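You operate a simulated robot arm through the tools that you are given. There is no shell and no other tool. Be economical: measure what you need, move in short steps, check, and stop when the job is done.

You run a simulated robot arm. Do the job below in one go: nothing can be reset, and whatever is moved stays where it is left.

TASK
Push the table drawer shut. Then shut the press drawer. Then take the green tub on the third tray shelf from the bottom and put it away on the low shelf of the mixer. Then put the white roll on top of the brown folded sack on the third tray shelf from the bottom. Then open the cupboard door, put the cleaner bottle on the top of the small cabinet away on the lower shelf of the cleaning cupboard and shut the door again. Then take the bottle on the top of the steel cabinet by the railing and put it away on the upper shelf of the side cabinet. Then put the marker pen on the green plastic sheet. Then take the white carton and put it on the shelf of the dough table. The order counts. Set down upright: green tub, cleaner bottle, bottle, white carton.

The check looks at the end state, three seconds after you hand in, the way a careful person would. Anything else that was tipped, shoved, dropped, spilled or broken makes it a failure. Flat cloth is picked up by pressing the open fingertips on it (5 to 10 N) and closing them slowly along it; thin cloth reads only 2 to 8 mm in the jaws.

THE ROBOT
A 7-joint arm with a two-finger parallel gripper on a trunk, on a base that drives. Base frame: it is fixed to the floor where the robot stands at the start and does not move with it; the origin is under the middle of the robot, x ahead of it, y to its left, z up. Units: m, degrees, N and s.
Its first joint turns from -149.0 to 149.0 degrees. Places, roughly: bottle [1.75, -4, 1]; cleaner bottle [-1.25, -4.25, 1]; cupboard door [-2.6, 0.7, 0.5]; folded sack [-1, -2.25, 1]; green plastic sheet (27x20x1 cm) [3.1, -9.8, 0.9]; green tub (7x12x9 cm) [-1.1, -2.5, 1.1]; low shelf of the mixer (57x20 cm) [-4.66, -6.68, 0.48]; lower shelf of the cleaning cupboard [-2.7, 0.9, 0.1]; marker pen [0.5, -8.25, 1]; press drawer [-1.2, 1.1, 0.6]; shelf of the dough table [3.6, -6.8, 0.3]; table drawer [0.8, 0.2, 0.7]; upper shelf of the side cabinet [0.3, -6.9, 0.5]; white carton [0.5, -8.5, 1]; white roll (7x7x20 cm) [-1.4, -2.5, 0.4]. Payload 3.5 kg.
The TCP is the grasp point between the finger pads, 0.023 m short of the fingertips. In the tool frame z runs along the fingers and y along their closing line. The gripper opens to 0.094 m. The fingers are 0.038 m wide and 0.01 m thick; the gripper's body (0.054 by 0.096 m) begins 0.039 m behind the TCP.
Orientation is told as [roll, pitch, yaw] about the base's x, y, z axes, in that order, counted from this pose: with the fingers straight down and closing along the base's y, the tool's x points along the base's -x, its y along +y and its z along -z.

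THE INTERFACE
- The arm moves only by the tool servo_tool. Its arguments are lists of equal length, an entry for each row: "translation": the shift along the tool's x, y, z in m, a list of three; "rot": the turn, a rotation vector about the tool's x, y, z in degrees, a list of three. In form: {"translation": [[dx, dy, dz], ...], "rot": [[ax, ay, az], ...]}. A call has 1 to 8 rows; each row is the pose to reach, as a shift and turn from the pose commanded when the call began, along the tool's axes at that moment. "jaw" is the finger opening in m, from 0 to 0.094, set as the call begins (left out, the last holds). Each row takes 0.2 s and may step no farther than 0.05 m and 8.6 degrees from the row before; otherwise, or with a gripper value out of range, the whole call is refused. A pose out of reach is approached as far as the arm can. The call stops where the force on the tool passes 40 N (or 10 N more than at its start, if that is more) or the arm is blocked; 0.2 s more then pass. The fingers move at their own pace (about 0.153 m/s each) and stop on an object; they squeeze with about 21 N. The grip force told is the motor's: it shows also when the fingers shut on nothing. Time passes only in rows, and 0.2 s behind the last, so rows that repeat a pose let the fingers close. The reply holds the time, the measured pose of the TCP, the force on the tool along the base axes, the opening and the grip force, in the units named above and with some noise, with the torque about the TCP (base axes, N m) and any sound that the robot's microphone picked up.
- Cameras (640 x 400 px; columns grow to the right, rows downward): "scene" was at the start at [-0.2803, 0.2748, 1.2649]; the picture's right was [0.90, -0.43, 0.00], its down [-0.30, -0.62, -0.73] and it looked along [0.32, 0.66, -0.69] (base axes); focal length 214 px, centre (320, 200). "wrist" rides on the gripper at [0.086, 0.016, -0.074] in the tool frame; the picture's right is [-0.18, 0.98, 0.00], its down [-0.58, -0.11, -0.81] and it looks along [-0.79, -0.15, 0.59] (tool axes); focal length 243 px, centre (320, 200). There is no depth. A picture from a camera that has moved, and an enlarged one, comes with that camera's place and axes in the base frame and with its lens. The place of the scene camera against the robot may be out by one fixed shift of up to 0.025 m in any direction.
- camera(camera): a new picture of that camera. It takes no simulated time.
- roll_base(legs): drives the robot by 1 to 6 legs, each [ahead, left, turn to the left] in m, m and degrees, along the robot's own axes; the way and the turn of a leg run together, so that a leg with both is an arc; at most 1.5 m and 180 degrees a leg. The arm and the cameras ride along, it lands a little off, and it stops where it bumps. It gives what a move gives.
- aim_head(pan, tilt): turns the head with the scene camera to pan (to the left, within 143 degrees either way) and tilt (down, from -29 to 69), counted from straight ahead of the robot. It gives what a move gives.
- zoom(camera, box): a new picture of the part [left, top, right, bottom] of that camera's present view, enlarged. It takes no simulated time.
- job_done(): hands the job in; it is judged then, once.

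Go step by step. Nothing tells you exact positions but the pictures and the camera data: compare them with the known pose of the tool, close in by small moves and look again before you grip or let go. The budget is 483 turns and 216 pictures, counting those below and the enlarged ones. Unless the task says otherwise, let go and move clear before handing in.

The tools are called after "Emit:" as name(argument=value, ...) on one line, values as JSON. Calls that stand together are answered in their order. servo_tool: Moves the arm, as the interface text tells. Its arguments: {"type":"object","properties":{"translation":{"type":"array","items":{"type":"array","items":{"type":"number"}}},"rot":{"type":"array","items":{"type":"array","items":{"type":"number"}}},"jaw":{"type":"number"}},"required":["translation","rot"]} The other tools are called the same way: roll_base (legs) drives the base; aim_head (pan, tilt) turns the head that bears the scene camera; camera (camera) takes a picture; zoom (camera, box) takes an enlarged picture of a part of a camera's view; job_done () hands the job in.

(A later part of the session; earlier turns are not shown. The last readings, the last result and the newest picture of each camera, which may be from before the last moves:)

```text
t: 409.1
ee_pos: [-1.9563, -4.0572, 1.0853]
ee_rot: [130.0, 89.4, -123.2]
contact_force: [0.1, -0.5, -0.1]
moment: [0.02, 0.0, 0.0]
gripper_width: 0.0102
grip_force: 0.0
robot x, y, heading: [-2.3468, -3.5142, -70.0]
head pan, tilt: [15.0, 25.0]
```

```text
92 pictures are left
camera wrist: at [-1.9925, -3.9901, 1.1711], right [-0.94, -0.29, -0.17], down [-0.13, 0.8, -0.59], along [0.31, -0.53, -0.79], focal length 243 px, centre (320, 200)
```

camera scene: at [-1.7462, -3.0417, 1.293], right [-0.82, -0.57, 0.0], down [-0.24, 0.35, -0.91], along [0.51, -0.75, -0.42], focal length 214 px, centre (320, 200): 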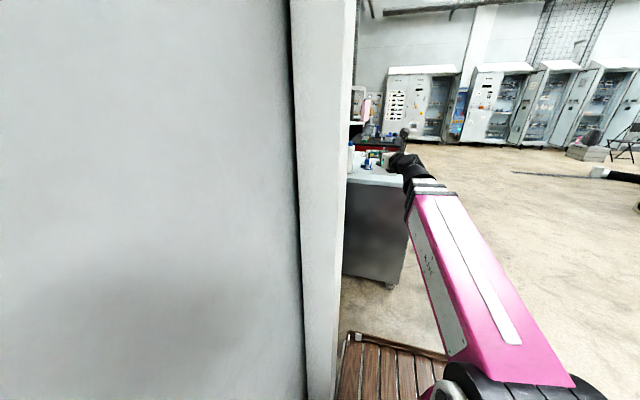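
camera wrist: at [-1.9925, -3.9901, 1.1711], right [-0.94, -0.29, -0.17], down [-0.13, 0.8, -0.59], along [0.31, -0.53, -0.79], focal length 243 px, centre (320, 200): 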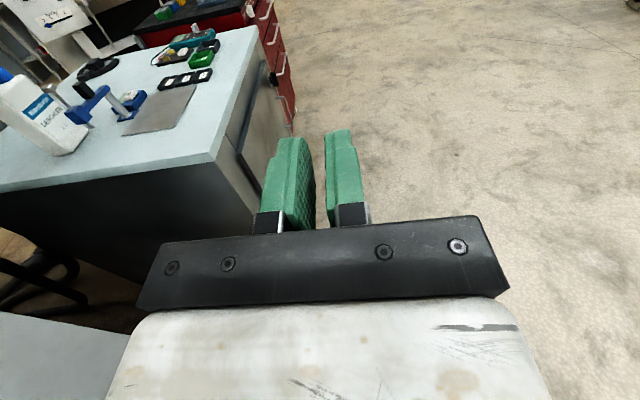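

The full wrist roll worked: camera up, pointing -73°. The cabinet top is z≈0.85 and the bottle centre about (-1.12, -4.30). I drive nearer and pitch the tool down 30°.

Emit:
roll_base(legs=[[0.3, 0.4, 0]])

Emit:
servo_tool(translation=[[0, -0.03, 0], [0, -0.06, 0], [0, -0.09, 0], [0, -0.12, 0]], rot=[[0, -7.5, 0], [0, -15, 0], [0, -22.5, 0], [0, -30, 0]], jaw=0.094)

Emit:
camera(camera="wrist")

Emit:
camera(camera="scene")

```text
t: 412.0
ee_pos: [-1.4783, -4.2029, 1.0837]
ee_rot: [138.0, 89.4, -115.1]
contact_force: [0.0, -0.7, 0.2]
moment: [0.0, 0.01, 0.0]
gripper_width: 0.0099
grip_force: 0.1
robot x, y, heading: [-1.8715, -3.6607, -70.1]
head pan, tilt: [15.0, 25.0]
```

```text
t: 413.0
ee_pos: [-1.3615, -4.1664, 1.0835]
ee_rot: [0.9, 60.4, 107.6]
contact_force: [0.1, -0.4, -0.2]
moment: [-0.01, -0.02, -0.01]
gripper_width: 0.094
grip_force: 0.1
robot x, y, heading: [-1.8679, -3.6605, -70.3]
head pan, tilt: [15.0, 25.0]
```

```text
91 pictures are left
camera wrist: at [-1.3825, -4.15, 1.1959], right [-0.97, -0.2, -0.15], down [-0.18, 0.98, -0.11], along [0.17, -0.08, -0.98], focal length 243 px, centre (320, 200)
```

wrist: 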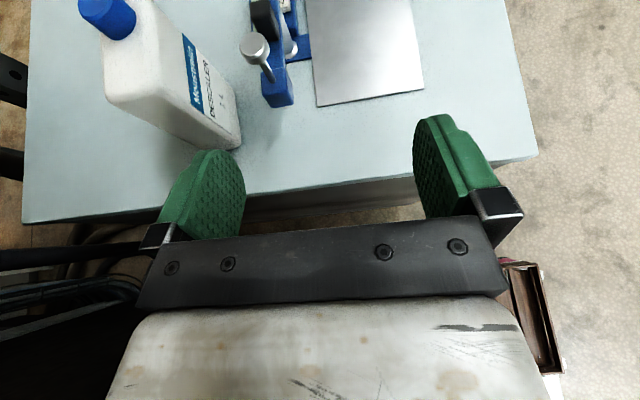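

```text
90 pictures are left
camera scene: at [-1.7361, -3.3525, 1.293], right [-0.82, -0.57, 0.0], down [-0.24, 0.35, -0.91], along [0.52, -0.74, -0.42], focal length 214 px, centre (320, 200)
```

scene: 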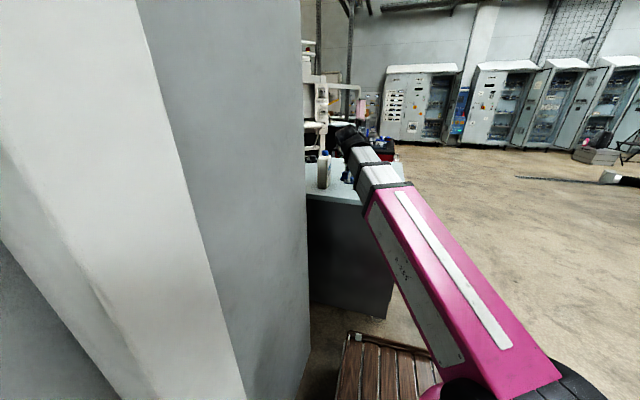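

The bottle (1 L, label facing west) is left of the tool. I shift left in front of it and pitch to 45° for a grip near its upper body.

Emit:
servo_tool(translation=[[0.0, -0.045, 0], [0.0, -0.09, 0], [0.0, -0.135, 0], [0.0, -0.18, 0]], rot=[[0, -4, 0], [0, -8, 0], [0, -12, 0], [0, -15, 0]])

Emit:
camera(camera="wrist")

```text
t: 414.0
ee_pos: [-1.1916, -4.1143, 1.0837]
ee_rot: [0.6, 45.4, 107.3]
contact_force: [0.3, 0.4, -0.5]
moment: [-0.01, -0.02, -0.01]
gripper_width: 0.094
grip_force: 0.0
robot x, y, heading: [-1.8692, -3.6619, -70.1]
head pan, tilt: [15.0, 25.0]
```

```text
89 pictures are left
camera wrist: at [-1.2032, -4.1263, 1.1978], right [-0.98, -0.16, -0.12], down [-0.18, 0.97, 0.15], along [0.1, 0.17, -0.98], focal length 243 px, centre (320, 200)
```

wrist: 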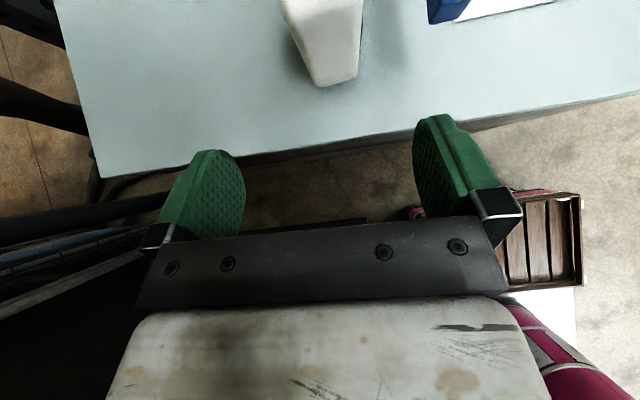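

Aligned (needs ~7 mm right). I move in two-thirds of the way and look.

Emit:
servo_tool(translation=[[0.011, 0.003, 0.038], [0.022, 0.006, 0.076], [0.033, 0.007, 0.112]], rot=[[0, 0, 0], [0, 0, 0], [0, 0, 0]])

Emit:
camera(camera="wrist")

```text
t: 414.8
ee_pos: [-1.1688, -4.215, 1.0273]
ee_rot: [0.6, 45.4, 107.4]
contact_force: [0.1, -0.4, -0.6]
moment: [-0.01, -0.02, -0.01]
gripper_width: 0.0938
grip_force: 0.1
robot x, y, heading: [-1.867, -3.6623, -70.3]
head pan, tilt: [15.0, 25.0]
```

```text
88 pictures are left
camera wrist: at [-1.1804, -4.2266, 1.142], right [-0.98, -0.16, -0.12], down [-0.18, 0.97, 0.15], along [0.1, 0.17, -0.98], focal length 243 px, centre (320, 200)
```

wrist: 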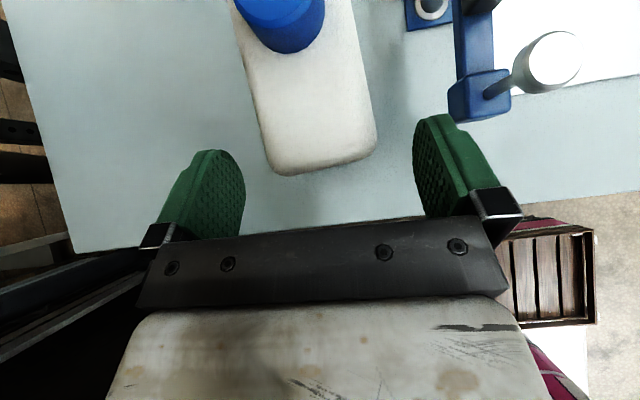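

Good alignment over the bottle's top end. I move in the rest and close.

Emit:
servo_tool(translation=[[-0.001, 0, 0.02], [-0.002, 0, 0.042], [-0.003, 0, 0.062]], rot=[[0, 0, 0], [0, 0, 0], [0, 0, 0]])

Emit:
servo_tool(translation=[[0, 0, 0], [0, 0, 0], [0, 0, 0]], rot=[[0, 0, 0], [0, 0, 0], [0, 0, 0]], jaw=0)

Emit:
camera(camera="wrist")

```text
t: 415.6
ee_pos: [-1.1569, -4.2487, 0.996]
ee_rot: [0.0, 46.0, 107.1]
contact_force: [-1.8, 3.1, 14.5]
moment: [0.35, -0.27, 0.11]
gripper_width: 0.094
grip_force: 0.0
robot x, y, heading: [-1.8654, -3.6609, -70.1]
head pan, tilt: [15.0, 25.0]
stopped in row 3: the force on the tool passed its limit at 61 N (the readings are from after the stop); the commanded pose is now the measured one
```

```text
t: 416.4
ee_pos: [-1.1574, -4.2478, 0.9952]
ee_rot: [0.0, 46.2, 107.1]
contact_force: [2.7, 2.4, 11.5]
moment: [-0.31, -0.44, -0.06]
gripper_width: 0.0579
grip_force: 21.6
robot x, y, heading: [-1.8697, -3.6577, -70.2]
head pan, tilt: [15.0, 25.0]
```

```text
87 pictures are left
camera wrist: at [-1.17, -4.259, 1.109], right [-0.98, -0.17, -0.13], down [-0.19, 0.97, 0.14], along [0.1, 0.16, -0.98], focal length 243 px, centre (320, 200)
```

wrist: 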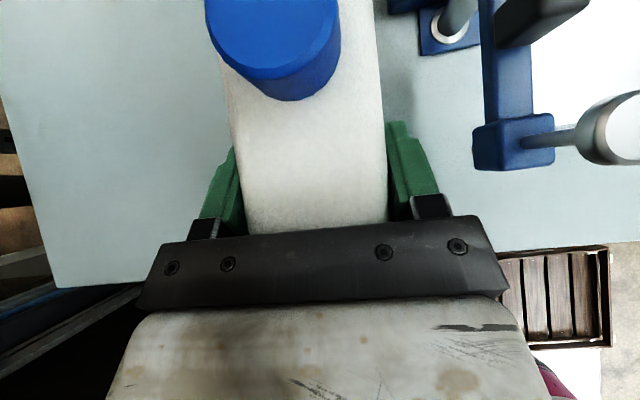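

The palm touched the bottle's top edge lightly; it's now gripped (58 mm). I lift slowly and check.

Emit:
servo_tool(translation=[[0.007, 0, -0.007], [0.014, 0, -0.014], [0.021, 0, -0.021], [0.028, 0, -0.028]], rot=[[0, 0, 0], [0, 0, 0], [0, 0, 0], [0, 0, 0]])

Emit:
camera(camera="wrist")

Emit:
zoom(camera="scene", box=[290, 110, 410, 210])

```text
t: 417.4
ee_pos: [-1.1565, -4.2481, 1.0325]
ee_rot: [0.2, 46.0, 107.2]
contact_force: [-0.2, -1.4, -9.0]
moment: [0.24, 0.07, 0.02]
gripper_width: 0.0582
grip_force: 21.1
robot x, y, heading: [-1.8701, -3.6596, -70.1]
head pan, tilt: [15.0, 25.0]
```

```text
86 pictures are left
camera wrist: at [-1.1701, -4.2587, 1.1475], right [-0.98, -0.17, -0.13], down [-0.18, 0.97, 0.14], along [0.1, 0.16, -0.98], focal length 243 px, centre (320, 200)
```

wrist: 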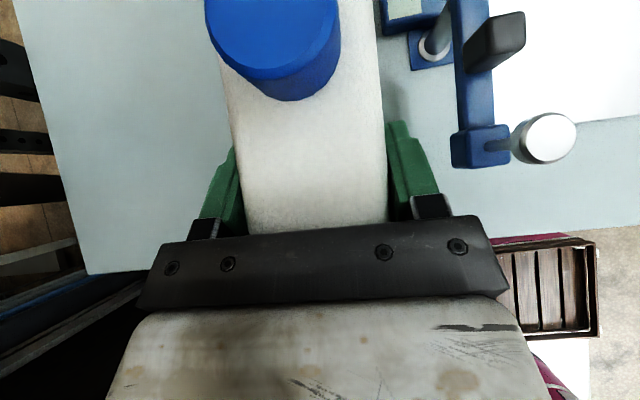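

```text
4.00 times, centred on (350, 160) of scene
camera zoom: at [-1.736, -3.3525, 1.293], right [-0.82, -0.57, 0.0], down [-0.24, 0.35, -0.91], along [0.52, -0.74, -0.42], focal length 858 px, centre (200, 360)
```

zoom: 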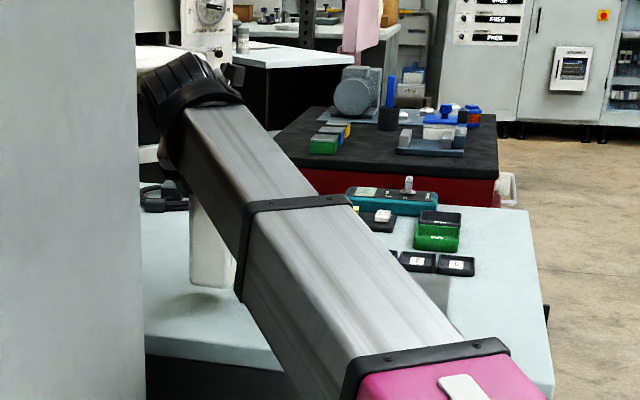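

It holds well (9 N) and hangs upright. I raise it, back north off the cabinet, and then head back west.

Emit:
servo_tool(translation=[[0.03, 0, -0.03], [0.06, 0, -0.06], [0.085, 0, -0.085]], rot=[[0, 0, 0], [0, 0, 0], [0, 0, 0]])

Emit:
roll_base(legs=[[-0.35, -0.05, 0], [0, -1.0, 0]])

Emit:
camera(camera="wrist")

```text
t: 418.2
ee_pos: [-1.1564, -4.2459, 1.1528]
ee_rot: [0.1, 45.9, 107.2]
contact_force: [0.2, 0.0, -9.1]
moment: [0.26, 0.07, -0.01]
gripper_width: 0.0581
grip_force: 21.2
robot x, y, heading: [-1.8683, -3.6607, -70.5]
head pan, tilt: [15.0, 25.0]
```

```text
t: 420.1
ee_pos: [-1.2966, -4.0531, 1.1528]
ee_rot: [0.4, 45.3, 104.7]
contact_force: [-0.1, 0.0, -8.9]
moment: [0.18, 0.07, 0.01]
gripper_width: 0.0579
grip_force: 20.9
robot x, y, heading: [-1.9915, -3.4246, -71.2]
head pan, tilt: [15.0, 25.0]
stopped in leg 1: the robot was blocked; the commanded pose is now the measured one
```

```text
84 pictures are left
camera wrist: at [-1.3094, -4.0651, 1.2658], right [-0.98, -0.12, -0.13], down [-0.14, 0.98, 0.15], along [0.11, 0.17, -0.98], focal length 243 px, centre (320, 200)
```

wrist: 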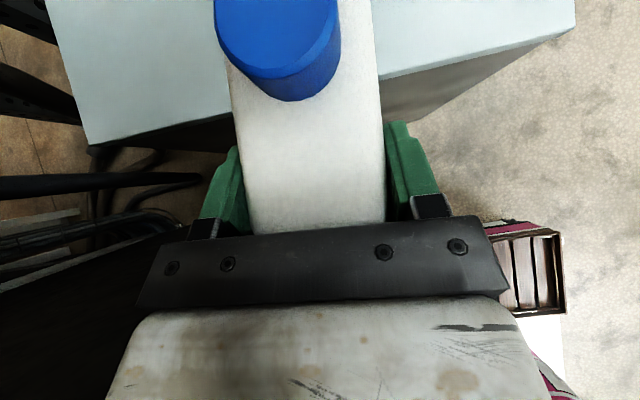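

Blocked by the column behind-left; I raise a little more and move west first.

Emit:
servo_tool(translation=[[0.03, 0, -0.03], [0.055, 0, -0.055]], rot=[[0, 0, 0], [0, 0, 0]])

Emit:
roll_base(legs=[[0, -1.0, 0]])

Emit:
aim_head(pan=20, tilt=15)

Emit:
camera(camera="scene")

```text
t: 420.7
ee_pos: [-1.2975, -4.0532, 1.2281]
ee_rot: [0.4, 45.4, 104.7]
contact_force: [0.8, 0.1, -9.6]
moment: [0.22, 0.01, 0.04]
gripper_width: 0.058
grip_force: 20.7
robot x, y, heading: [-1.9916, -3.4231, -71.4]
head pan, tilt: [15.0, 25.0]
```

```text
t: 425.8
ee_pos: [-2.2365, -4.3659, 1.2309]
ee_rot: [0.5, 45.7, 104.6]
contact_force: [0.5, 0.4, -9.0]
moment: [0.2, 0.04, 0.03]
gripper_width: 0.0578
grip_force: 20.6
robot x, y, heading: [-2.9329, -3.7369, -71.8]
head pan, tilt: [15.0, 25.0]
```

```text
t: 426.5
ee_pos: [-2.2358, -4.3666, 1.2309]
ee_rot: [0.4, 45.6, 104.6]
contact_force: [-0.3, -0.3, -8.2]
moment: [0.21, 0.05, 0.01]
gripper_width: 0.0578
grip_force: 21.5
robot x, y, heading: [-2.931, -3.7389, -71.7]
head pan, tilt: [20.0, 15.0]
```

```text
83 pictures are left
camera scene: at [-2.784, -3.4283, 1.3092], right [-0.78, -0.62, 0.0], down [-0.16, 0.2, -0.97], along [0.6, -0.76, -0.26], focal length 214 px, centre (320, 200)
```

scene: 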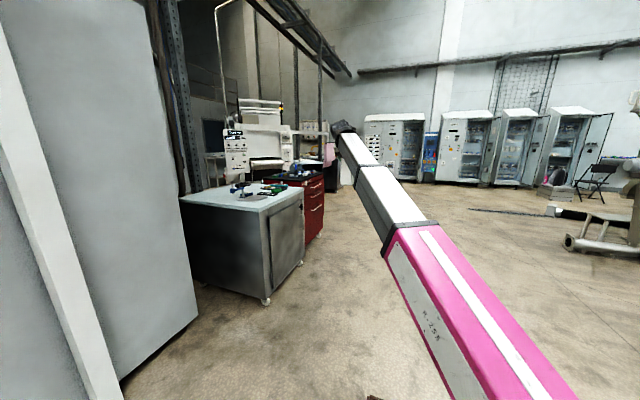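

Bottle secure and the cabinet items are untouched. I turn to face east and travel back: west, then north to the corridor's west end.

Emit:
roll_base(legs=[[0, 0, 62.3], [-1.0, 1.0, 0], [-1.1, 0.9, 0], [0, 1.4, 0], [0, 0.28, 0]])

Emit:
aim_head(pan=0, tilt=35)

Emit:
camera(camera="scene")

```text
t: 451.1
ee_pos: [-3.5812, 0.4735, 1.2323]
ee_rot: [0.3, 45.7, 168.2]
contact_force: [0.6, 0.3, 0.2]
moment: [0.0, 0.0, -0.01]
gripper_width: 0.0001
grip_force: 21.0
robot x, y, heading: [-4.4511, 0.1316, -7.6]
head pan, tilt: [20.0, 15.0]
```

```text
t: 452.0
ee_pos: [-3.5813, 0.4742, 1.2324]
ee_rot: [0.3, 45.6, 168.2]
contact_force: [0.7, -0.4, -0.1]
moment: [0.02, -0.02, -0.02]
gripper_width: 0.0
grip_force: 20.8
robot x, y, heading: [-4.4524, 0.127, -8.0]
head pan, tilt: [0.0, 35.0]
```

```text
82 pictures are left
camera scene: at [-4.6521, 0.3621, 1.2773], right [-0.14, -0.99, 0.0], down [-0.57, 0.08, -0.82], along [0.81, -0.11, -0.57], focal length 214 px, centre (320, 200)
```

scene: 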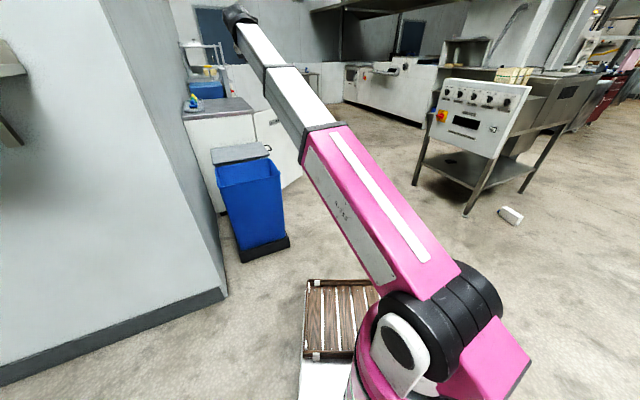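

The gripper is empty: the bottle seems to have been knocked out and lies on the floor by the machine's end. I zoom on it.

Emit:
zoom(camera="scene", box=[420, 70, 580, 240])

```text
2.35 times, centred on (500, 155) of scene
camera zoom: at [-4.6521, 0.3621, 1.2773], right [-0.14, -0.99, 0.0], down [-0.57, 0.08, -0.82], along [0.81, -0.11, -0.57], focal length 505 px, centre (-104, 306)
```

zoom: 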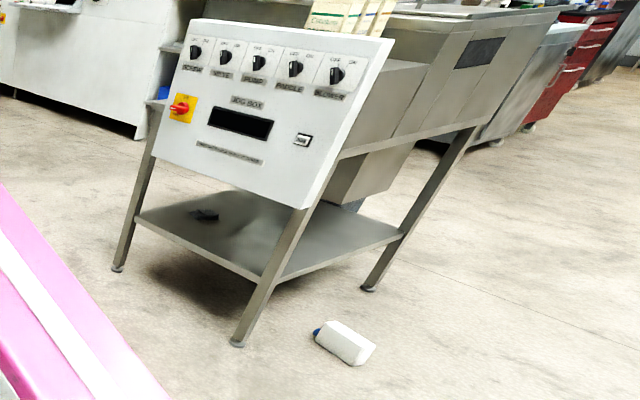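

The bottle lies on the floor at about (-3.36, -1.60), cap toward heading ~33°; I must have brushed the machine. I'll pick it up: first fold the arm in with the tool pointing down, then drive round to its south-west.

Emit:
servo_tool(translation=[[-0.01, 0.0375, -0.01], [-0.02, 0.075, -0.02], [-0.03, 0.1125, -0.03], [-0.04, 0.15, -0.04], [-0.05, 0.1875, -0.05], [-0.06, 0.225, -0.06], [-0.07, 0.2625, -0.07], [-0.08, 0.3, -0.08]], rot=[[0, -5.6, 0], [0, -11.2, 0], [0, -16.8, 0], [0, -22.4, 0], [0, -28, 0], [0, -33.6, 0], [0, -39.2, 0], [0, -44.8, 0]], jaw=0.094)

Emit:
roll_base(legs=[[0, -1.3, 0], [0, -1.2, 0], [0, 0, 68]])

Emit:
aim_head(pan=-20, tilt=30)

Emit:
camera(camera="scene")

```text
t: 453.8
ee_pos: [-3.7296, 0.2148, 1.1994]
ee_rot: [-0.8, 5.1, 168.0]
contact_force: [0.5, 0.0, 1.0]
moment: [0.02, -0.01, -0.01]
gripper_width: 0.0941
grip_force: 0.0
out of reach, approached as far as the arm can: row 7, 8
robot x, y, heading: [-4.4511, 0.1304, -7.9]
head pan, tilt: [0.0, 35.0]
```

```text
t: 469.0
ee_pos: [-4.6136, -1.663, 1.1984]
ee_rot: [-0.7, 5.1, -123.8]
contact_force: [-0.8, -0.2, -0.2]
moment: [0.02, 0.01, 0.0]
gripper_width: 0.0941
grip_force: 0.0
robot x, y, heading: [-4.8014, -2.3648, 60.2]
head pan, tilt: [0.0, 35.0]
```

```text
t: 469.9
ee_pos: [-4.6136, -1.6614, 1.1984]
ee_rot: [-0.6, 5.0, -123.9]
contact_force: [0.1, 0.3, 0.2]
moment: [0.0, -0.02, 0.0]
gripper_width: 0.0938
grip_force: 0.1
robot x, y, heading: [-4.8038, -2.3621, 60.3]
head pan, tilt: [-20.0, 30.0]
```

```text
80 pictures are left
camera scene: at [-5.0485, -2.489, 1.285], right [0.65, -0.76, 0.0], down [-0.38, -0.32, -0.87], along [0.66, 0.56, -0.5], focal length 214 px, centre (320, 200)
```

scene: 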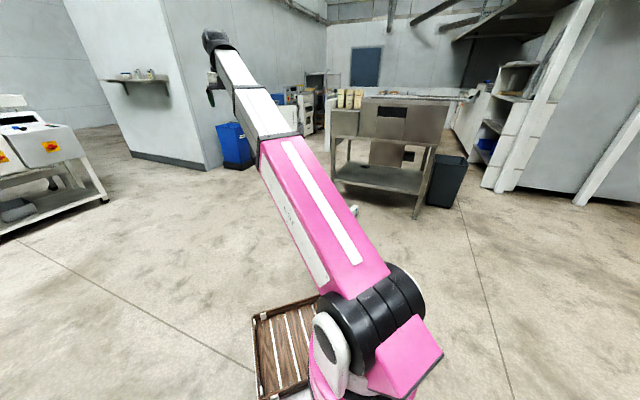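

Emit:
roll_base(legs=[[0.4, -0.86, 0]])

Emit:
aim_head(pan=-10, tilt=50)

Emit:
camera(camera="scene")

Emit:
camera(camera="wrist")

```text
t: 474.8
ee_pos: [-3.6671, -1.7434, 1.1982]
ee_rot: [-0.7, 5.1, -124.1]
contact_force: [-0.3, 0.3, 0.6]
moment: [0.01, 0.02, 0.02]
gripper_width: 0.0942
grip_force: 0.2
robot x, y, heading: [-3.8591, -2.4457, 60.1]
head pan, tilt: [-20.0, 30.0]
```

```text
t: 475.6
ee_pos: [-3.6665, -1.7439, 1.1976]
ee_rot: [-0.6, 5.2, -124.1]
contact_force: [0.4, -0.5, -0.1]
moment: [-0.01, 0.0, 0.0]
gripper_width: 0.0941
grip_force: 0.1
robot x, y, heading: [-3.8559, -2.4493, 59.9]
head pan, tilt: [-10.0, 50.0]
```

```text
79 pictures are left
camera scene: at [-4.1246, -2.5675, 1.2556], right [0.77, -0.64, 0.0], down [-0.49, -0.59, -0.64], along [0.41, 0.49, -0.77], focal length 214 px, centre (320, 200)
```

scene: 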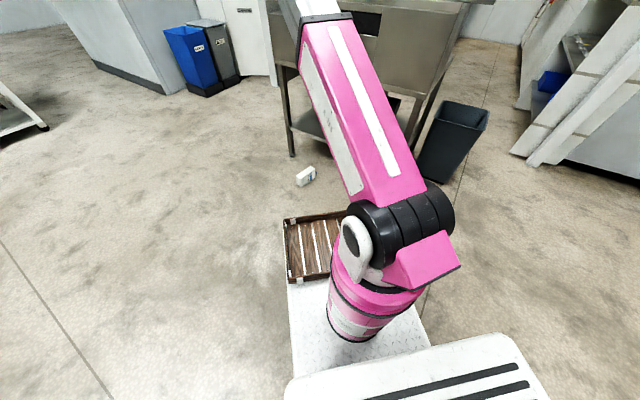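

```text
78 pictures are left
camera wrist: at [-3.6078, -1.6876, 1.2799], right [0.71, -0.7, -0.03], down [-0.45, -0.48, 0.75], along [-0.54, -0.52, -0.66], focal length 243 px, centre (320, 200)
```

wrist: 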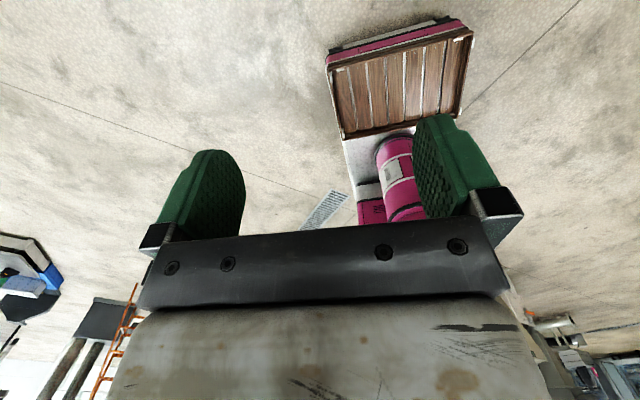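

Emit:
zoom(camera="scene", box=[265, 145, 345, 205])

```text
6.67 times, centred on (305, 175) of scene
camera zoom: at [-4.1246, -2.5675, 1.2556], right [0.77, -0.64, 0.0], down [-0.49, -0.59, -0.64], along [0.41, 0.49, -0.77], focal length 1430 px, centre (420, 367)
```

zoom: 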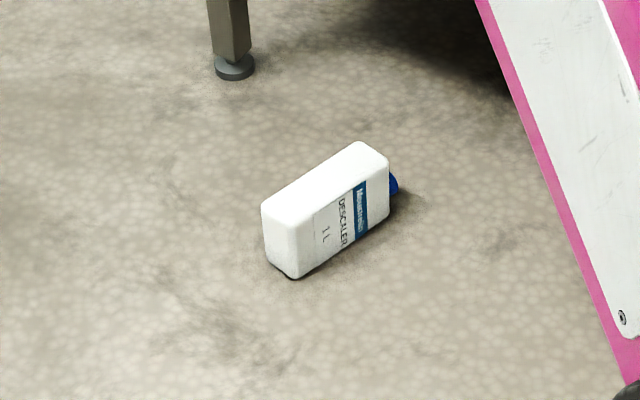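

The bottle lies on its narrow side (label upright), so a vertical tool can take its 6 cm thickness. I rotate the tool to match its axis (~4°) and lower the arm while driving a little closer.

Emit:
servo_tool(translation=[[0, 0, 0.04], [0, 0, 0.085], [0, 0, 0.13], [0, 0, 0.175], [0, 0, 0.22], [0, 0, 0.265], [0, 0, 0.31]], rot=[[0, 0, 7.5], [0, 0, 15], [0, 0, 22.5], [0, 0, 30], [0, 0, 37.5], [0, 0, 45], [0, 0, 52]])

Emit:
roll_base(legs=[[0.15, 0, 0]])

Emit:
camera(camera="wrist")

```text
t: 477.2
ee_pos: [-3.6546, -1.7186, 0.8895]
ee_rot: [-4.6, 2.6, -176.2]
contact_force: [0.6, 0.3, -0.3]
moment: [0.0, 0.01, -0.02]
gripper_width: 0.094
grip_force: 0.1
robot x, y, heading: [-3.8589, -2.4446, 60.2]
head pan, tilt: [-10.0, 50.0]
```

```text
t: 478.6
ee_pos: [-3.5801, -1.5879, 0.8894]
ee_rot: [-4.5, 2.5, -176.2]
contact_force: [0.2, -0.1, 0.0]
moment: [-0.01, 0.0, 0.02]
gripper_width: 0.0937
grip_force: 0.1
robot x, y, heading: [-3.782, -2.3162, 59.7]
head pan, tilt: [-10.0, 50.0]
```

```text
76 pictures are left
camera wrist: at [-3.4958, -1.6047, 0.9661], right [-0.11, -0.99, -0.08], down [-0.62, 0.0, 0.78], along [-0.78, 0.14, -0.61], focal length 243 px, centre (320, 200)
```

wrist: 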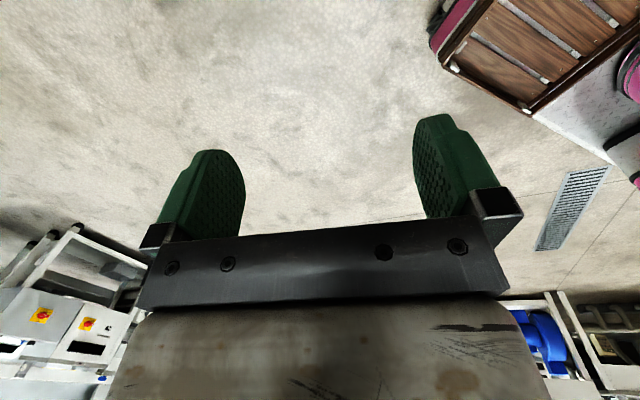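

The wrist camera faces west here, so the bottle is out of view. I level the tool and move it above the bottle, descending partway.

Emit:
servo_tool(translation=[[0.03, -0.007, 0.038], [0.06, -0.014, 0.076], [0.09, -0.021, 0.114], [0.12, -0.028, 0.152], [0.15, -0.035, 0.19], [0.181, -0.043, 0.225]], rot=[[-0.8, -0.4, 0], [-1.6, -0.8, 0], [-2.4, -1.2, 0], [-3.2, -1.6, 0], [-4, -2, 0], [-4.6, -2.5, 0]])

Emit:
camera(camera="wrist")

Emit:
zoom(camera="scene", box=[220, 100, 380, 220])

```text
t: 480.0
ee_pos: [-3.3938, -1.5142, 0.6752]
ee_rot: [0.0, 0.1, -176.0]
contact_force: [-0.1, -0.1, -0.9]
moment: [0.01, 0.0, -0.02]
gripper_width: 0.0941
grip_force: 0.0
robot x, y, heading: [-3.784, -2.3138, 59.9]
head pan, tilt: [-10.0, 50.0]
```

```text
75 pictures are left
camera wrist: at [-3.3051, -1.5244, 0.7491], right [-0.12, -0.99, 0.0], down [-0.59, 0.07, 0.8], along [-0.8, 0.09, -0.59], focal length 243 px, centre (320, 200)
```

wrist: 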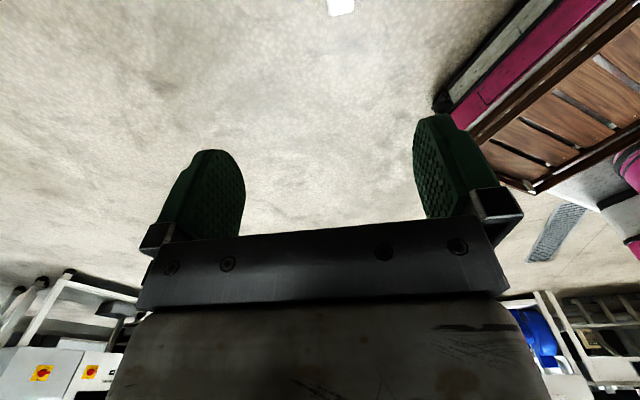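

```text
3.33 times, centred on (300, 160) of scene
camera zoom: at [-4.0496, -2.4378, 1.2555], right [0.77, -0.64, 0.0], down [-0.49, -0.59, -0.64], along [0.41, 0.49, -0.77], focal length 715 px, centre (387, 333)
```

zoom: 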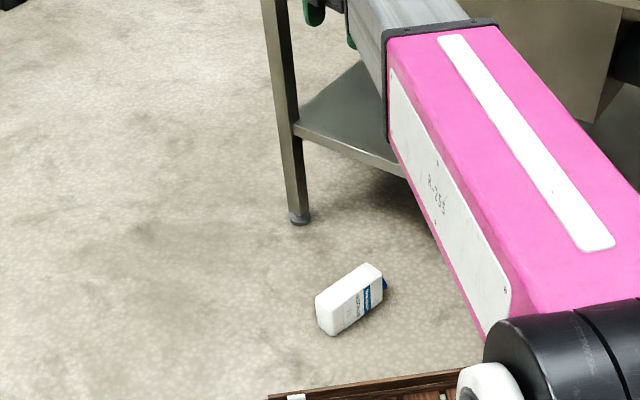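

The bottle's base end is just in view. I correct 3 cm to the south and descend further.

Emit:
servo_tool(translation=[[-0.003, 0.01, 0.045], [-0.006, 0.02, 0.09], [-0.008, 0.029, 0.135], [-0.008, 0.029, 0.185], [-0.008, 0.029, 0.235], [-0.008, 0.029, 0.285], [-0.008, 0.029, 0.335], [-0.008, 0.029, 0.385]], rot=[[0, 0, 0], [0, 0, 0], [0, 0, 0], [0, 0, 0], [0, 0, 0], [0, 0, 0], [0, 0, 0], [0, 0, 0]])

Emit:
camera(camera="wrist")

```text
t: 481.8
ee_pos: [-3.3978, -1.5443, 0.2909]
ee_rot: [0.1, 0.1, -176.1]
contact_force: [-0.2, 0.8, 0.2]
moment: [0.02, 0.01, 0.01]
gripper_width: 0.0939
grip_force: 0.1
robot x, y, heading: [-3.7845, -2.3145, 60.0]
head pan, tilt: [-10.0, 50.0]
```

```text
73 pictures are left
camera wrist: at [-3.3122, -1.5547, 0.3653], right [-0.12, -0.99, 0.0], down [-0.59, 0.07, 0.8], along [-0.8, 0.09, -0.59], focal length 243 px, centre (320, 200)
```

wrist: 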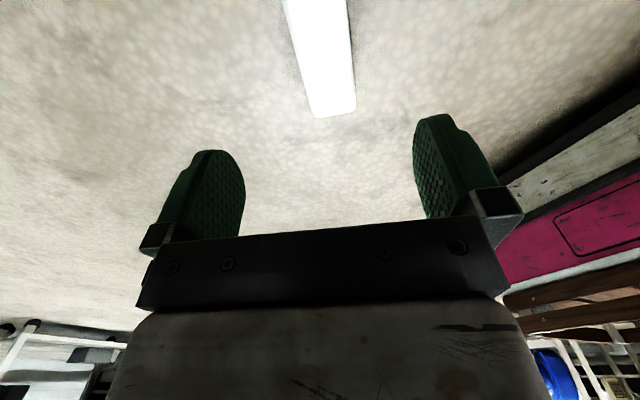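

Well centred. I descend to z≈0.06 and close.

Emit:
servo_tool(translation=[[-0.006, 0.001, 0.045], [-0.012, 0.002, 0.09], [-0.012, 0.002, 0.135], [-0.012, 0.002, 0.18], [-0.012, 0.002, 0.21], [-0.012, 0.002, 0.228]], rot=[[0, 0, 0], [0, 0, 0], [0, 0, 0], [0, 0, 0], [0, 0, 0], [0, 0, 0]])

Emit:
servo_tool(translation=[[0, 0, 0], [0, 0, 0], [0, 0, 0]], rot=[[0, 0, 0], [0, 0, 0], [0, 0, 0]], jaw=0)

Emit:
servo_tool(translation=[[0, 0, -0.03], [0, 0, -0.06], [0, 0, -0.1], [0, 0, -0.14], [0, 0, -0.14]], rot=[[0, 0, 0], [0, 0, 0], [0, 0, 0], [0, 0, 0], [0, 0, 0]])

Emit:
camera(camera="wrist")

```text
t: 483.2
ee_pos: [-3.4111, -1.5492, 0.0631]
ee_rot: [0.2, 0.1, -175.9]
contact_force: [-0.7, -0.9, 0.6]
moment: [-0.02, 0.0, -0.02]
gripper_width: 0.094
grip_force: 0.1
robot x, y, heading: [-3.7827, -2.3161, 59.9]
head pan, tilt: [-10.0, 50.0]
```

```text
t: 484.0
ee_pos: [-3.4096, -1.5482, 0.0635]
ee_rot: [0.1, 0.2, -176.0]
contact_force: [1.2, 3.9, 0.1]
moment: [0.54, -0.64, 0.28]
gripper_width: 0.0581
grip_force: 21.5
robot x, y, heading: [-3.7841, -2.3151, 60.0]
head pan, tilt: [-10.0, 50.0]
```

```text
t: 485.2
ee_pos: [-3.4096, -1.549, 0.2055]
ee_rot: [0.2, 0.0, -176.1]
contact_force: [-1.0, -0.4, -8.8]
moment: [-0.01, -0.07, 0.0]
gripper_width: 0.0581
grip_force: 21.0
robot x, y, heading: [-3.7815, -2.3203, 60.2]
head pan, tilt: [-10.0, 50.0]
```

```text
72 pictures are left
camera wrist: at [-3.323, -1.5583, 0.2795], right [-0.12, -0.99, 0.0], down [-0.59, 0.07, 0.8], along [-0.8, 0.09, -0.59], focal length 243 px, centre (320, 200)
```

wrist: 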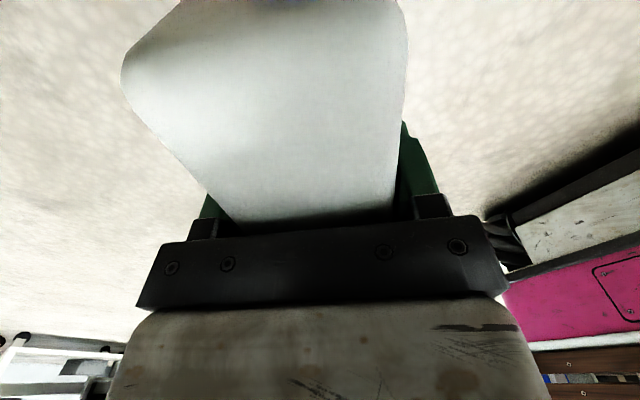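

Recovered: held at its centre of mass (9 N), nothing spilled visible. I back away from the machine, raise, and swing the tool up to horizontal so the bottle becomes upright.

Emit:
servo_tool(translation=[[0, 0, -0.05], [0, 0, -0.1], [0, 0, -0.15], [0, 0, -0.2], [0, 0, -0.25], [0, 0, -0.3], [0, 0, -0.35], [0, 0, -0.4]], rot=[[0, 0, 0], [0, 0, 0], [0, 0, 0], [0, 0, 0], [0, 0, 0], [0, 0, 0], [0, 0, 0], [0, 0, 0]])

Emit:
roll_base(legs=[[-0.4, 0.3, 0]])

Emit:
servo_tool(translation=[[-0.014, 0.021, 0], [-0.028, 0.042, 0], [-0.042, 0.063, 0], [-0.056, 0.083, 0], [-0.07, 0.104, 0], [-0.084, 0.125, 0], [-0.098, 0.145, 0], [-0.112, 0.166, 0]], rot=[[0, 8, 0], [0, 16, 0], [0, 24, 0], [0, 32, 0], [0, 40, 0], [0, 48, 0], [0, 56, 0], [0, 64, 0]])

Emit:
servo_tool(translation=[[0, 0, 0], [0, 0, 0], [0, 0, 0], [0, 0, 0]], rot=[[0, 6.5, 0], [0, 13, 0], [0, 19.5, 0], [0, 26, 0]])

Emit:
camera(camera="wrist")

Emit:
camera(camera="scene")

```text
t: 487.0
ee_pos: [-3.4106, -1.5473, 0.6042]
ee_rot: [0.2, 0.1, -176.0]
contact_force: [-0.1, -0.2, -8.3]
moment: [0.01, -0.07, -0.03]
gripper_width: 0.0577
grip_force: 20.9
robot x, y, heading: [-3.7807, -2.3164, 59.8]
head pan, tilt: [-10.0, 50.0]
```

```text
t: 490.0
ee_pos: [-3.8726, -1.7422, 0.6034]
ee_rot: [0.2, 0.1, -175.9]
contact_force: [0.2, 0.8, -9.4]
moment: [0.02, -0.07, 0.02]
gripper_width: 0.0579
grip_force: 20.6
robot x, y, heading: [-4.2462, -2.51, 60.3]
head pan, tilt: [-10.0, 50.0]
```

```text
t: 491.8
ee_pos: [-3.9731, -1.9162, 0.6042]
ee_rot: [0.2, 64.2, -175.7]
contact_force: [-0.1, 0.1, -9.3]
moment: [-0.02, 0.09, -0.02]
gripper_width: 0.0579
grip_force: 20.7
robot x, y, heading: [-4.2409, -2.5133, 59.9]
head pan, tilt: [-10.0, 50.0]
```

```text
t: 492.8
ee_pos: [-3.9737, -1.9157, 0.6038]
ee_rot: [147.5, 89.7, -28.4]
contact_force: [-0.7, -0.5, -9.2]
moment: [0.0, 0.14, -0.01]
gripper_width: 0.0577
grip_force: 20.4
robot x, y, heading: [-4.2424, -2.5127, 60.3]
head pan, tilt: [-10.0, 50.0]
```

```text
71 pictures are left
camera wrist: at [-4.046, -1.9373, 0.6894], right [0.07, -0.98, -0.18], down [-0.81, 0.05, -0.58], along [0.58, 0.19, -0.79], focal length 243 px, centre (320, 200)
```

wrist: 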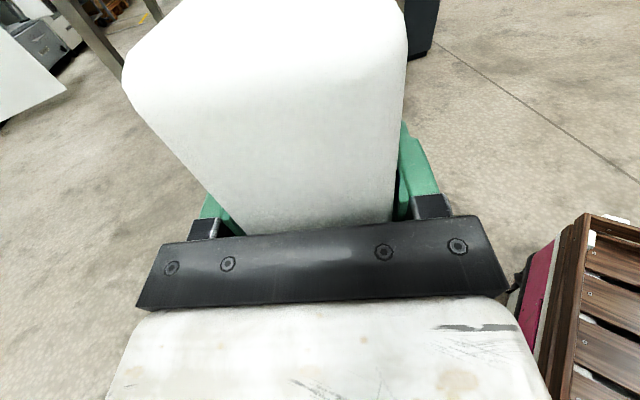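

```text
70 pictures are left
camera scene: at [-4.5081, -2.6354, 1.2555], right [0.77, -0.64, 0.0], down [-0.49, -0.59, -0.64], along [0.41, 0.49, -0.77], focal length 214 px, centre (320, 200)
```

scene: 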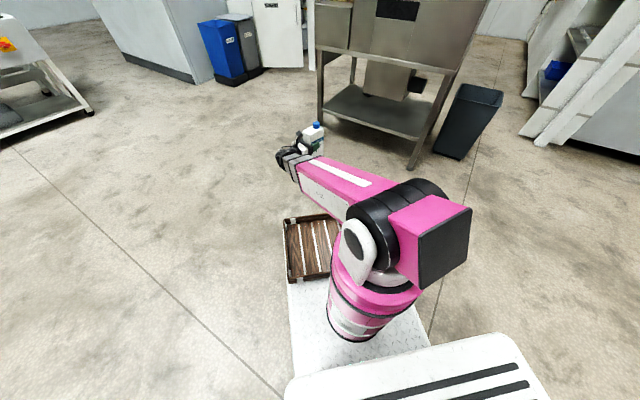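

The bottle is upright in the grip again. I drive north to the corridor's west end and then turn to face east.

Emit:
roll_base(legs=[[1.07, 0.71, 0], [1.07, 0.71, 0], [0, 0, -69]])

Emit:
aim_head(pan=0, tilt=40)

Emit:
camera(camera="scene")

```text
t: 508.3
ee_pos: [-3.7584, 0.0081, 0.6034]
ee_rot: [129.8, 89.8, -115.6]
contact_force: [-0.2, -0.3, -9.0]
moment: [0.1, 0.08, 0.01]
gripper_width: 0.0582
grip_force: 20.6
robot x, y, heading: [-4.412, 0.0475, -9.3]
head pan, tilt: [-10.0, 50.0]
```

```text
t: 509.0
ee_pos: [-3.7591, 0.0097, 0.6028]
ee_rot: [124.3, 89.9, -120.9]
contact_force: [-0.3, 0.7, -9.7]
moment: [0.13, 0.09, -0.01]
gripper_width: 0.0578
grip_force: 20.9
robot x, y, heading: [-4.4099, 0.0502, -9.1]
head pan, tilt: [0.0, 40.0]
```

```text
69 pictures are left
camera scene: at [-4.6101, 0.288, 1.2697], right [-0.16, -0.99, 0.0], down [-0.64, 0.1, -0.77], along [0.76, -0.12, -0.64], focal length 214 px, centre (320, 200)
```

scene: 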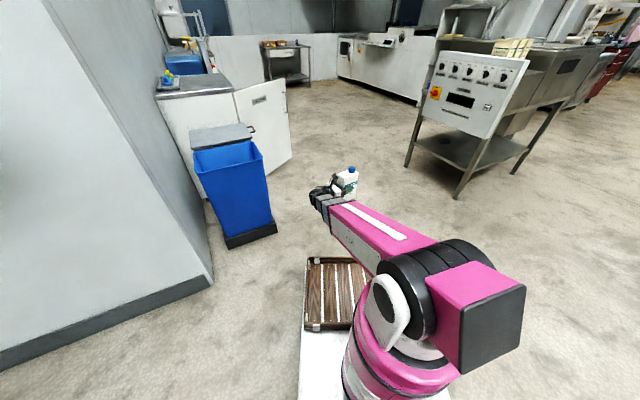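

Path is as expected. I drive east through the gap.

Emit:
roll_base(legs=[[1.0, 0.06, 0], [0.87, 0.05, 0], [0.65, -0.05, 0]])

Emit:
camera(camera="scene")

```text
t: 521.7
ee_pos: [-1.2508, -0.3428, 0.6036]
ee_rot: [126.5, 89.8, -118.8]
contact_force: [0.0, -0.3, -9.5]
moment: [0.1, 0.06, -0.01]
gripper_width: 0.058
grip_force: 21.0
robot x, y, heading: [-1.9052, -0.2932, -9.5]
head pan, tilt: [0.0, 40.0]
```

```text
68 pictures are left
camera scene: at [-2.1014, -0.0593, 1.2697], right [-0.16, -0.99, 0.0], down [-0.63, 0.1, -0.77], along [0.76, -0.12, -0.64], focal length 214 px, centre (320, 200)
```

scene: 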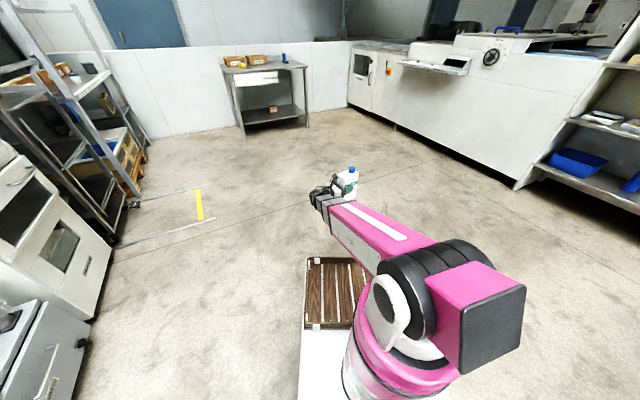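

Now turn left to face the cupboard, and re-aim the tool roughly along my heading.

Emit:
roll_base(legs=[[0, 0, 128]])

Emit:
servo_tool(translation=[[0, -0.024, -0.023], [0, -0.048, -0.047], [0, -0.072, -0.07], [0, -0.097, -0.094], [0, -0.121, -0.117], [0, -0.145, -0.141], [0, -0.169, -0.164]], rot=[[7.5, 0, 0], [15, 0, 0], [22.5, 0, 0], [30, 0, 0], [37.5, 0, 0], [45, 0, 0], [52.5, 0, 0]])

Emit:
camera(camera="scene")

Emit:
camera(camera="wrist")

```text
t: 527.5
ee_pos: [-2.2862, 0.2358, 0.6034]
ee_rot: [123.5, 89.8, 7.7]
contact_force: [-0.4, 0.6, -9.2]
moment: [-0.13, 0.11, -0.01]
gripper_width: 0.0578
grip_force: 20.9
robot x, y, heading: [-1.9011, -0.2989, 120.0]
head pan, tilt: [0.0, 40.0]
```

```text
t: 528.7
ee_pos: [-2.4359, 0.1832, 0.6011]
ee_rot: [30.0, 89.6, -50.4]
contact_force: [5.1, -5.3, -13.0]
moment: [-0.1, -0.09, 0.11]
gripper_width: 0.0578
grip_force: 21.0
robot x, y, heading: [-1.9031, -0.296, 120.5]
head pan, tilt: [0.0, 40.0]
stopped in row 5: the force on the tool passed its limit at 57 N (the readings are from after the stop); the commanded pose is now the measured one
```

```text
67 pictures are left
camera scene: at [-1.931, -0.5942, 1.2697], right [0.86, 0.5, 0.0], down [0.32, -0.56, -0.77], along [-0.39, 0.66, -0.64], focal length 214 px, centre (320, 200)
```

scene: 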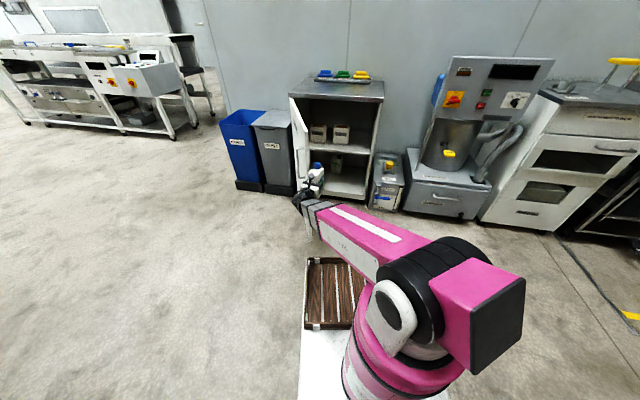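

```text
66 pictures are left
camera wrist: at [-2.4076, 0.1124, 0.6877], right [0.97, 0.16, -0.18], down [0.03, -0.82, -0.58], along [-0.24, 0.55, -0.8], focal length 243 px, centre (320, 200)
```

wrist: 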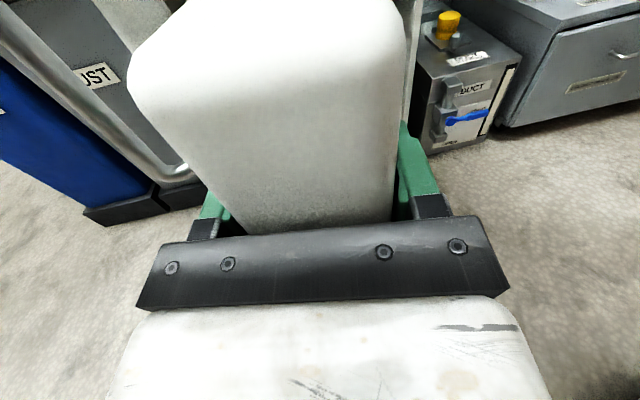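

The hand brushed the door's inner edge, opening it a bit more; the bottle is still held. I step right to clear and reassess.

Emit:
roll_base(legs=[[0, -0.12, 0]])

Emit:
servo_tool(translation=[[0, 0, 0], [0, 0, 0]], rot=[[5, 0, 0], [10, 0, 0]])

Emit:
zoom(camera="scene", box=[220, 50, 420, 230])

Emit:
camera(camera="wrist")

```text
t: 529.9
ee_pos: [-2.3319, 0.2425, 0.6014]
ee_rot: [55.1, 89.7, -25.3]
contact_force: [0.4, 0.2, -9.0]
moment: [-0.09, -0.02, 0.04]
gripper_width: 0.0581
grip_force: 20.9
robot x, y, heading: [-1.7989, -0.2388, 120.5]
head pan, tilt: [0.0, 40.0]
```

```text
t: 530.5
ee_pos: [-2.3325, 0.2438, 0.6016]
ee_rot: [34.7, 89.7, -35.6]
contact_force: [-0.7, 0.4, -9.1]
moment: [-0.15, -0.06, 0.0]
gripper_width: 0.0581
grip_force: 20.9
robot x, y, heading: [-1.7989, -0.2339, 120.2]
head pan, tilt: [0.0, 40.0]
```

```text
2.22 times, centred on (320, 140) of scene
camera zoom: at [-1.827, -0.5334, 1.2697], right [0.86, 0.51, 0.0], down [0.32, -0.55, -0.77], along [-0.39, 0.66, -0.64], focal length 477 px, centre (320, 333)
```

zoom: 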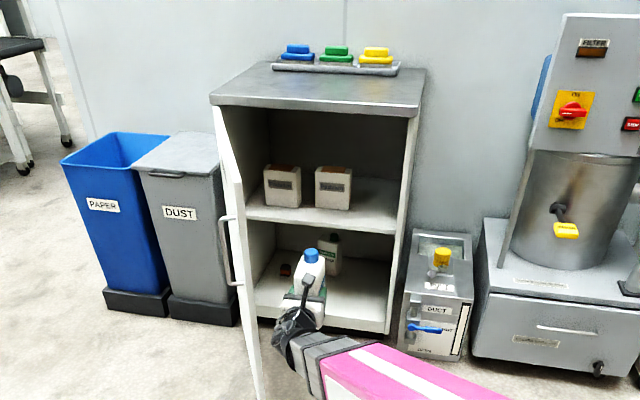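

```text
64 pictures are left
camera wrist: at [-2.2926, 0.1791, 0.6884], right [0.93, 0.33, -0.18], down [0.17, -0.8, -0.58], along [-0.34, 0.5, -0.8], focal length 243 px, centre (320, 200)
```

wrist: 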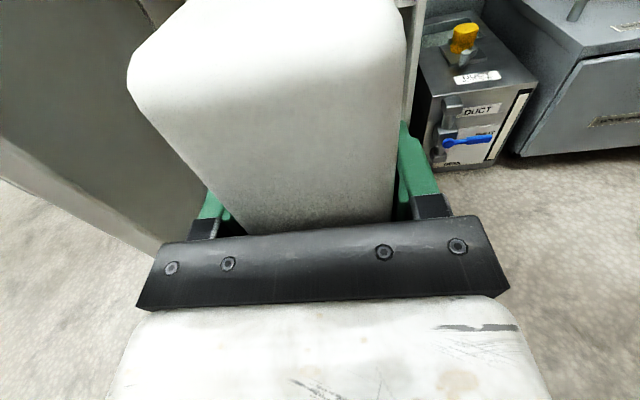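

The cupboard is wide open now. I extend the arm ahead, lower it outside to shelf height, and then drive in.

Emit:
servo_tool(translation=[[0, 0, 0.045], [0, 0, 0.09], [0, 0, 0.135], [0, 0, 0.18], [0, 0, 0.22]], rot=[[0, 0, 0], [0, 0, 0], [0, 0, 0], [0, 0, 0], [0, 0, 0]])

Emit:
servo_tool(translation=[[-0.046, 0, 0], [-0.092, 0, 0], [-0.138, 0, 0], [-0.184, 0, 0], [-0.23, 0, 0], [-0.276, 0, 0], [-0.322, 0, 0], [-0.36, 0, 0]], rot=[[0, 0, 0], [0, 0, 0], [0, 0, 0], [0, 0, 0], [0, 0, 0], [0, 0, 0], [0, 0, 0], [0, 0, 0]])

Emit:
camera(camera="scene")

```text
t: 531.7
ee_pos: [-2.4065, 0.4512, 0.6009]
ee_rot: [43.5, 89.7, -26.7]
contact_force: [-0.7, 0.7, -9.7]
moment: [-0.12, -0.05, 0.01]
gripper_width: 0.0582
grip_force: 21.1
robot x, y, heading: [-1.7976, -0.2325, 120.1]
head pan, tilt: [0.0, 40.0]
```

```text
t: 533.5
ee_pos: [-2.4063, 0.4494, 0.2409]
ee_rot: [48.9, 89.7, -21.6]
contact_force: [0.1, -0.6, -9.0]
moment: [-0.17, -0.07, -0.03]
gripper_width: 0.0583
grip_force: 20.7
robot x, y, heading: [-1.7999, -0.2379, 120.3]
head pan, tilt: [0.0, 40.0]
```

```text
63 pictures are left
camera scene: at [-1.8271, -0.5333, 1.2697], right [0.86, 0.5, 0.0], down [0.32, -0.56, -0.77], along [-0.39, 0.66, -0.64], focal length 214 px, centre (320, 200)
```

scene: 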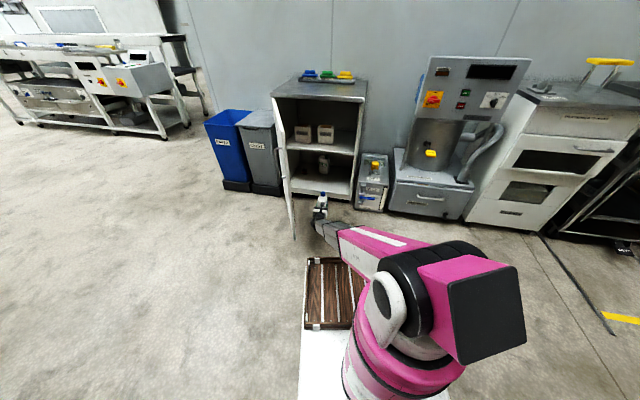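

Arm reaches low fine. I drive in halfway and check.

Emit:
roll_base(legs=[[0.24, -0.08, 0]])

Emit:
zoom(camera="scene", box=[240, 60, 420, 240])

Emit:
camera(camera="wrist")

```text
t: 535.4
ee_pos: [-2.4579, 0.6975, 0.242]
ee_rot: [42.2, 89.7, -28.0]
contact_force: [0.1, 0.0, -8.9]
moment: [-0.14, -0.07, 0.0]
gripper_width: 0.0577
grip_force: 21.0
robot x, y, heading: [-1.8536, 0.0111, 120.4]
head pan, tilt: [0.0, 40.0]
```

```text
2.22 times, centred on (330, 150) of scene
camera zoom: at [-1.8788, -0.286, 1.2697], right [0.86, 0.51, 0.0], down [0.33, -0.55, -0.77], along [-0.39, 0.66, -0.64], focal length 477 px, centre (298, 311)
```

zoom: 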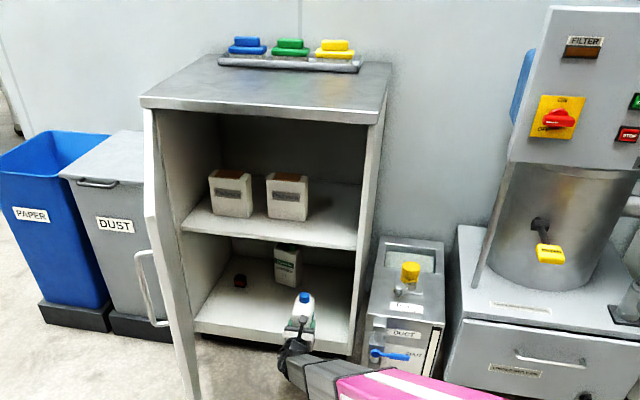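

```text
61 pictures are left
camera wrist: at [-2.4184, 0.6327, 0.3278], right [0.93, 0.33, -0.18], down [0.17, -0.8, -0.58], along [-0.34, 0.5, -0.8], focal length 243 px, centre (320, 200)
```

wrist: 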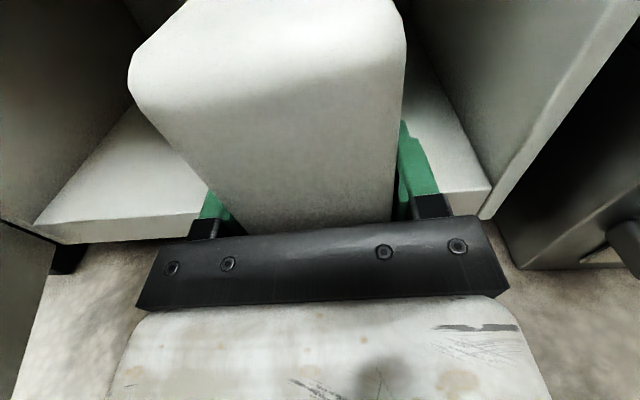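

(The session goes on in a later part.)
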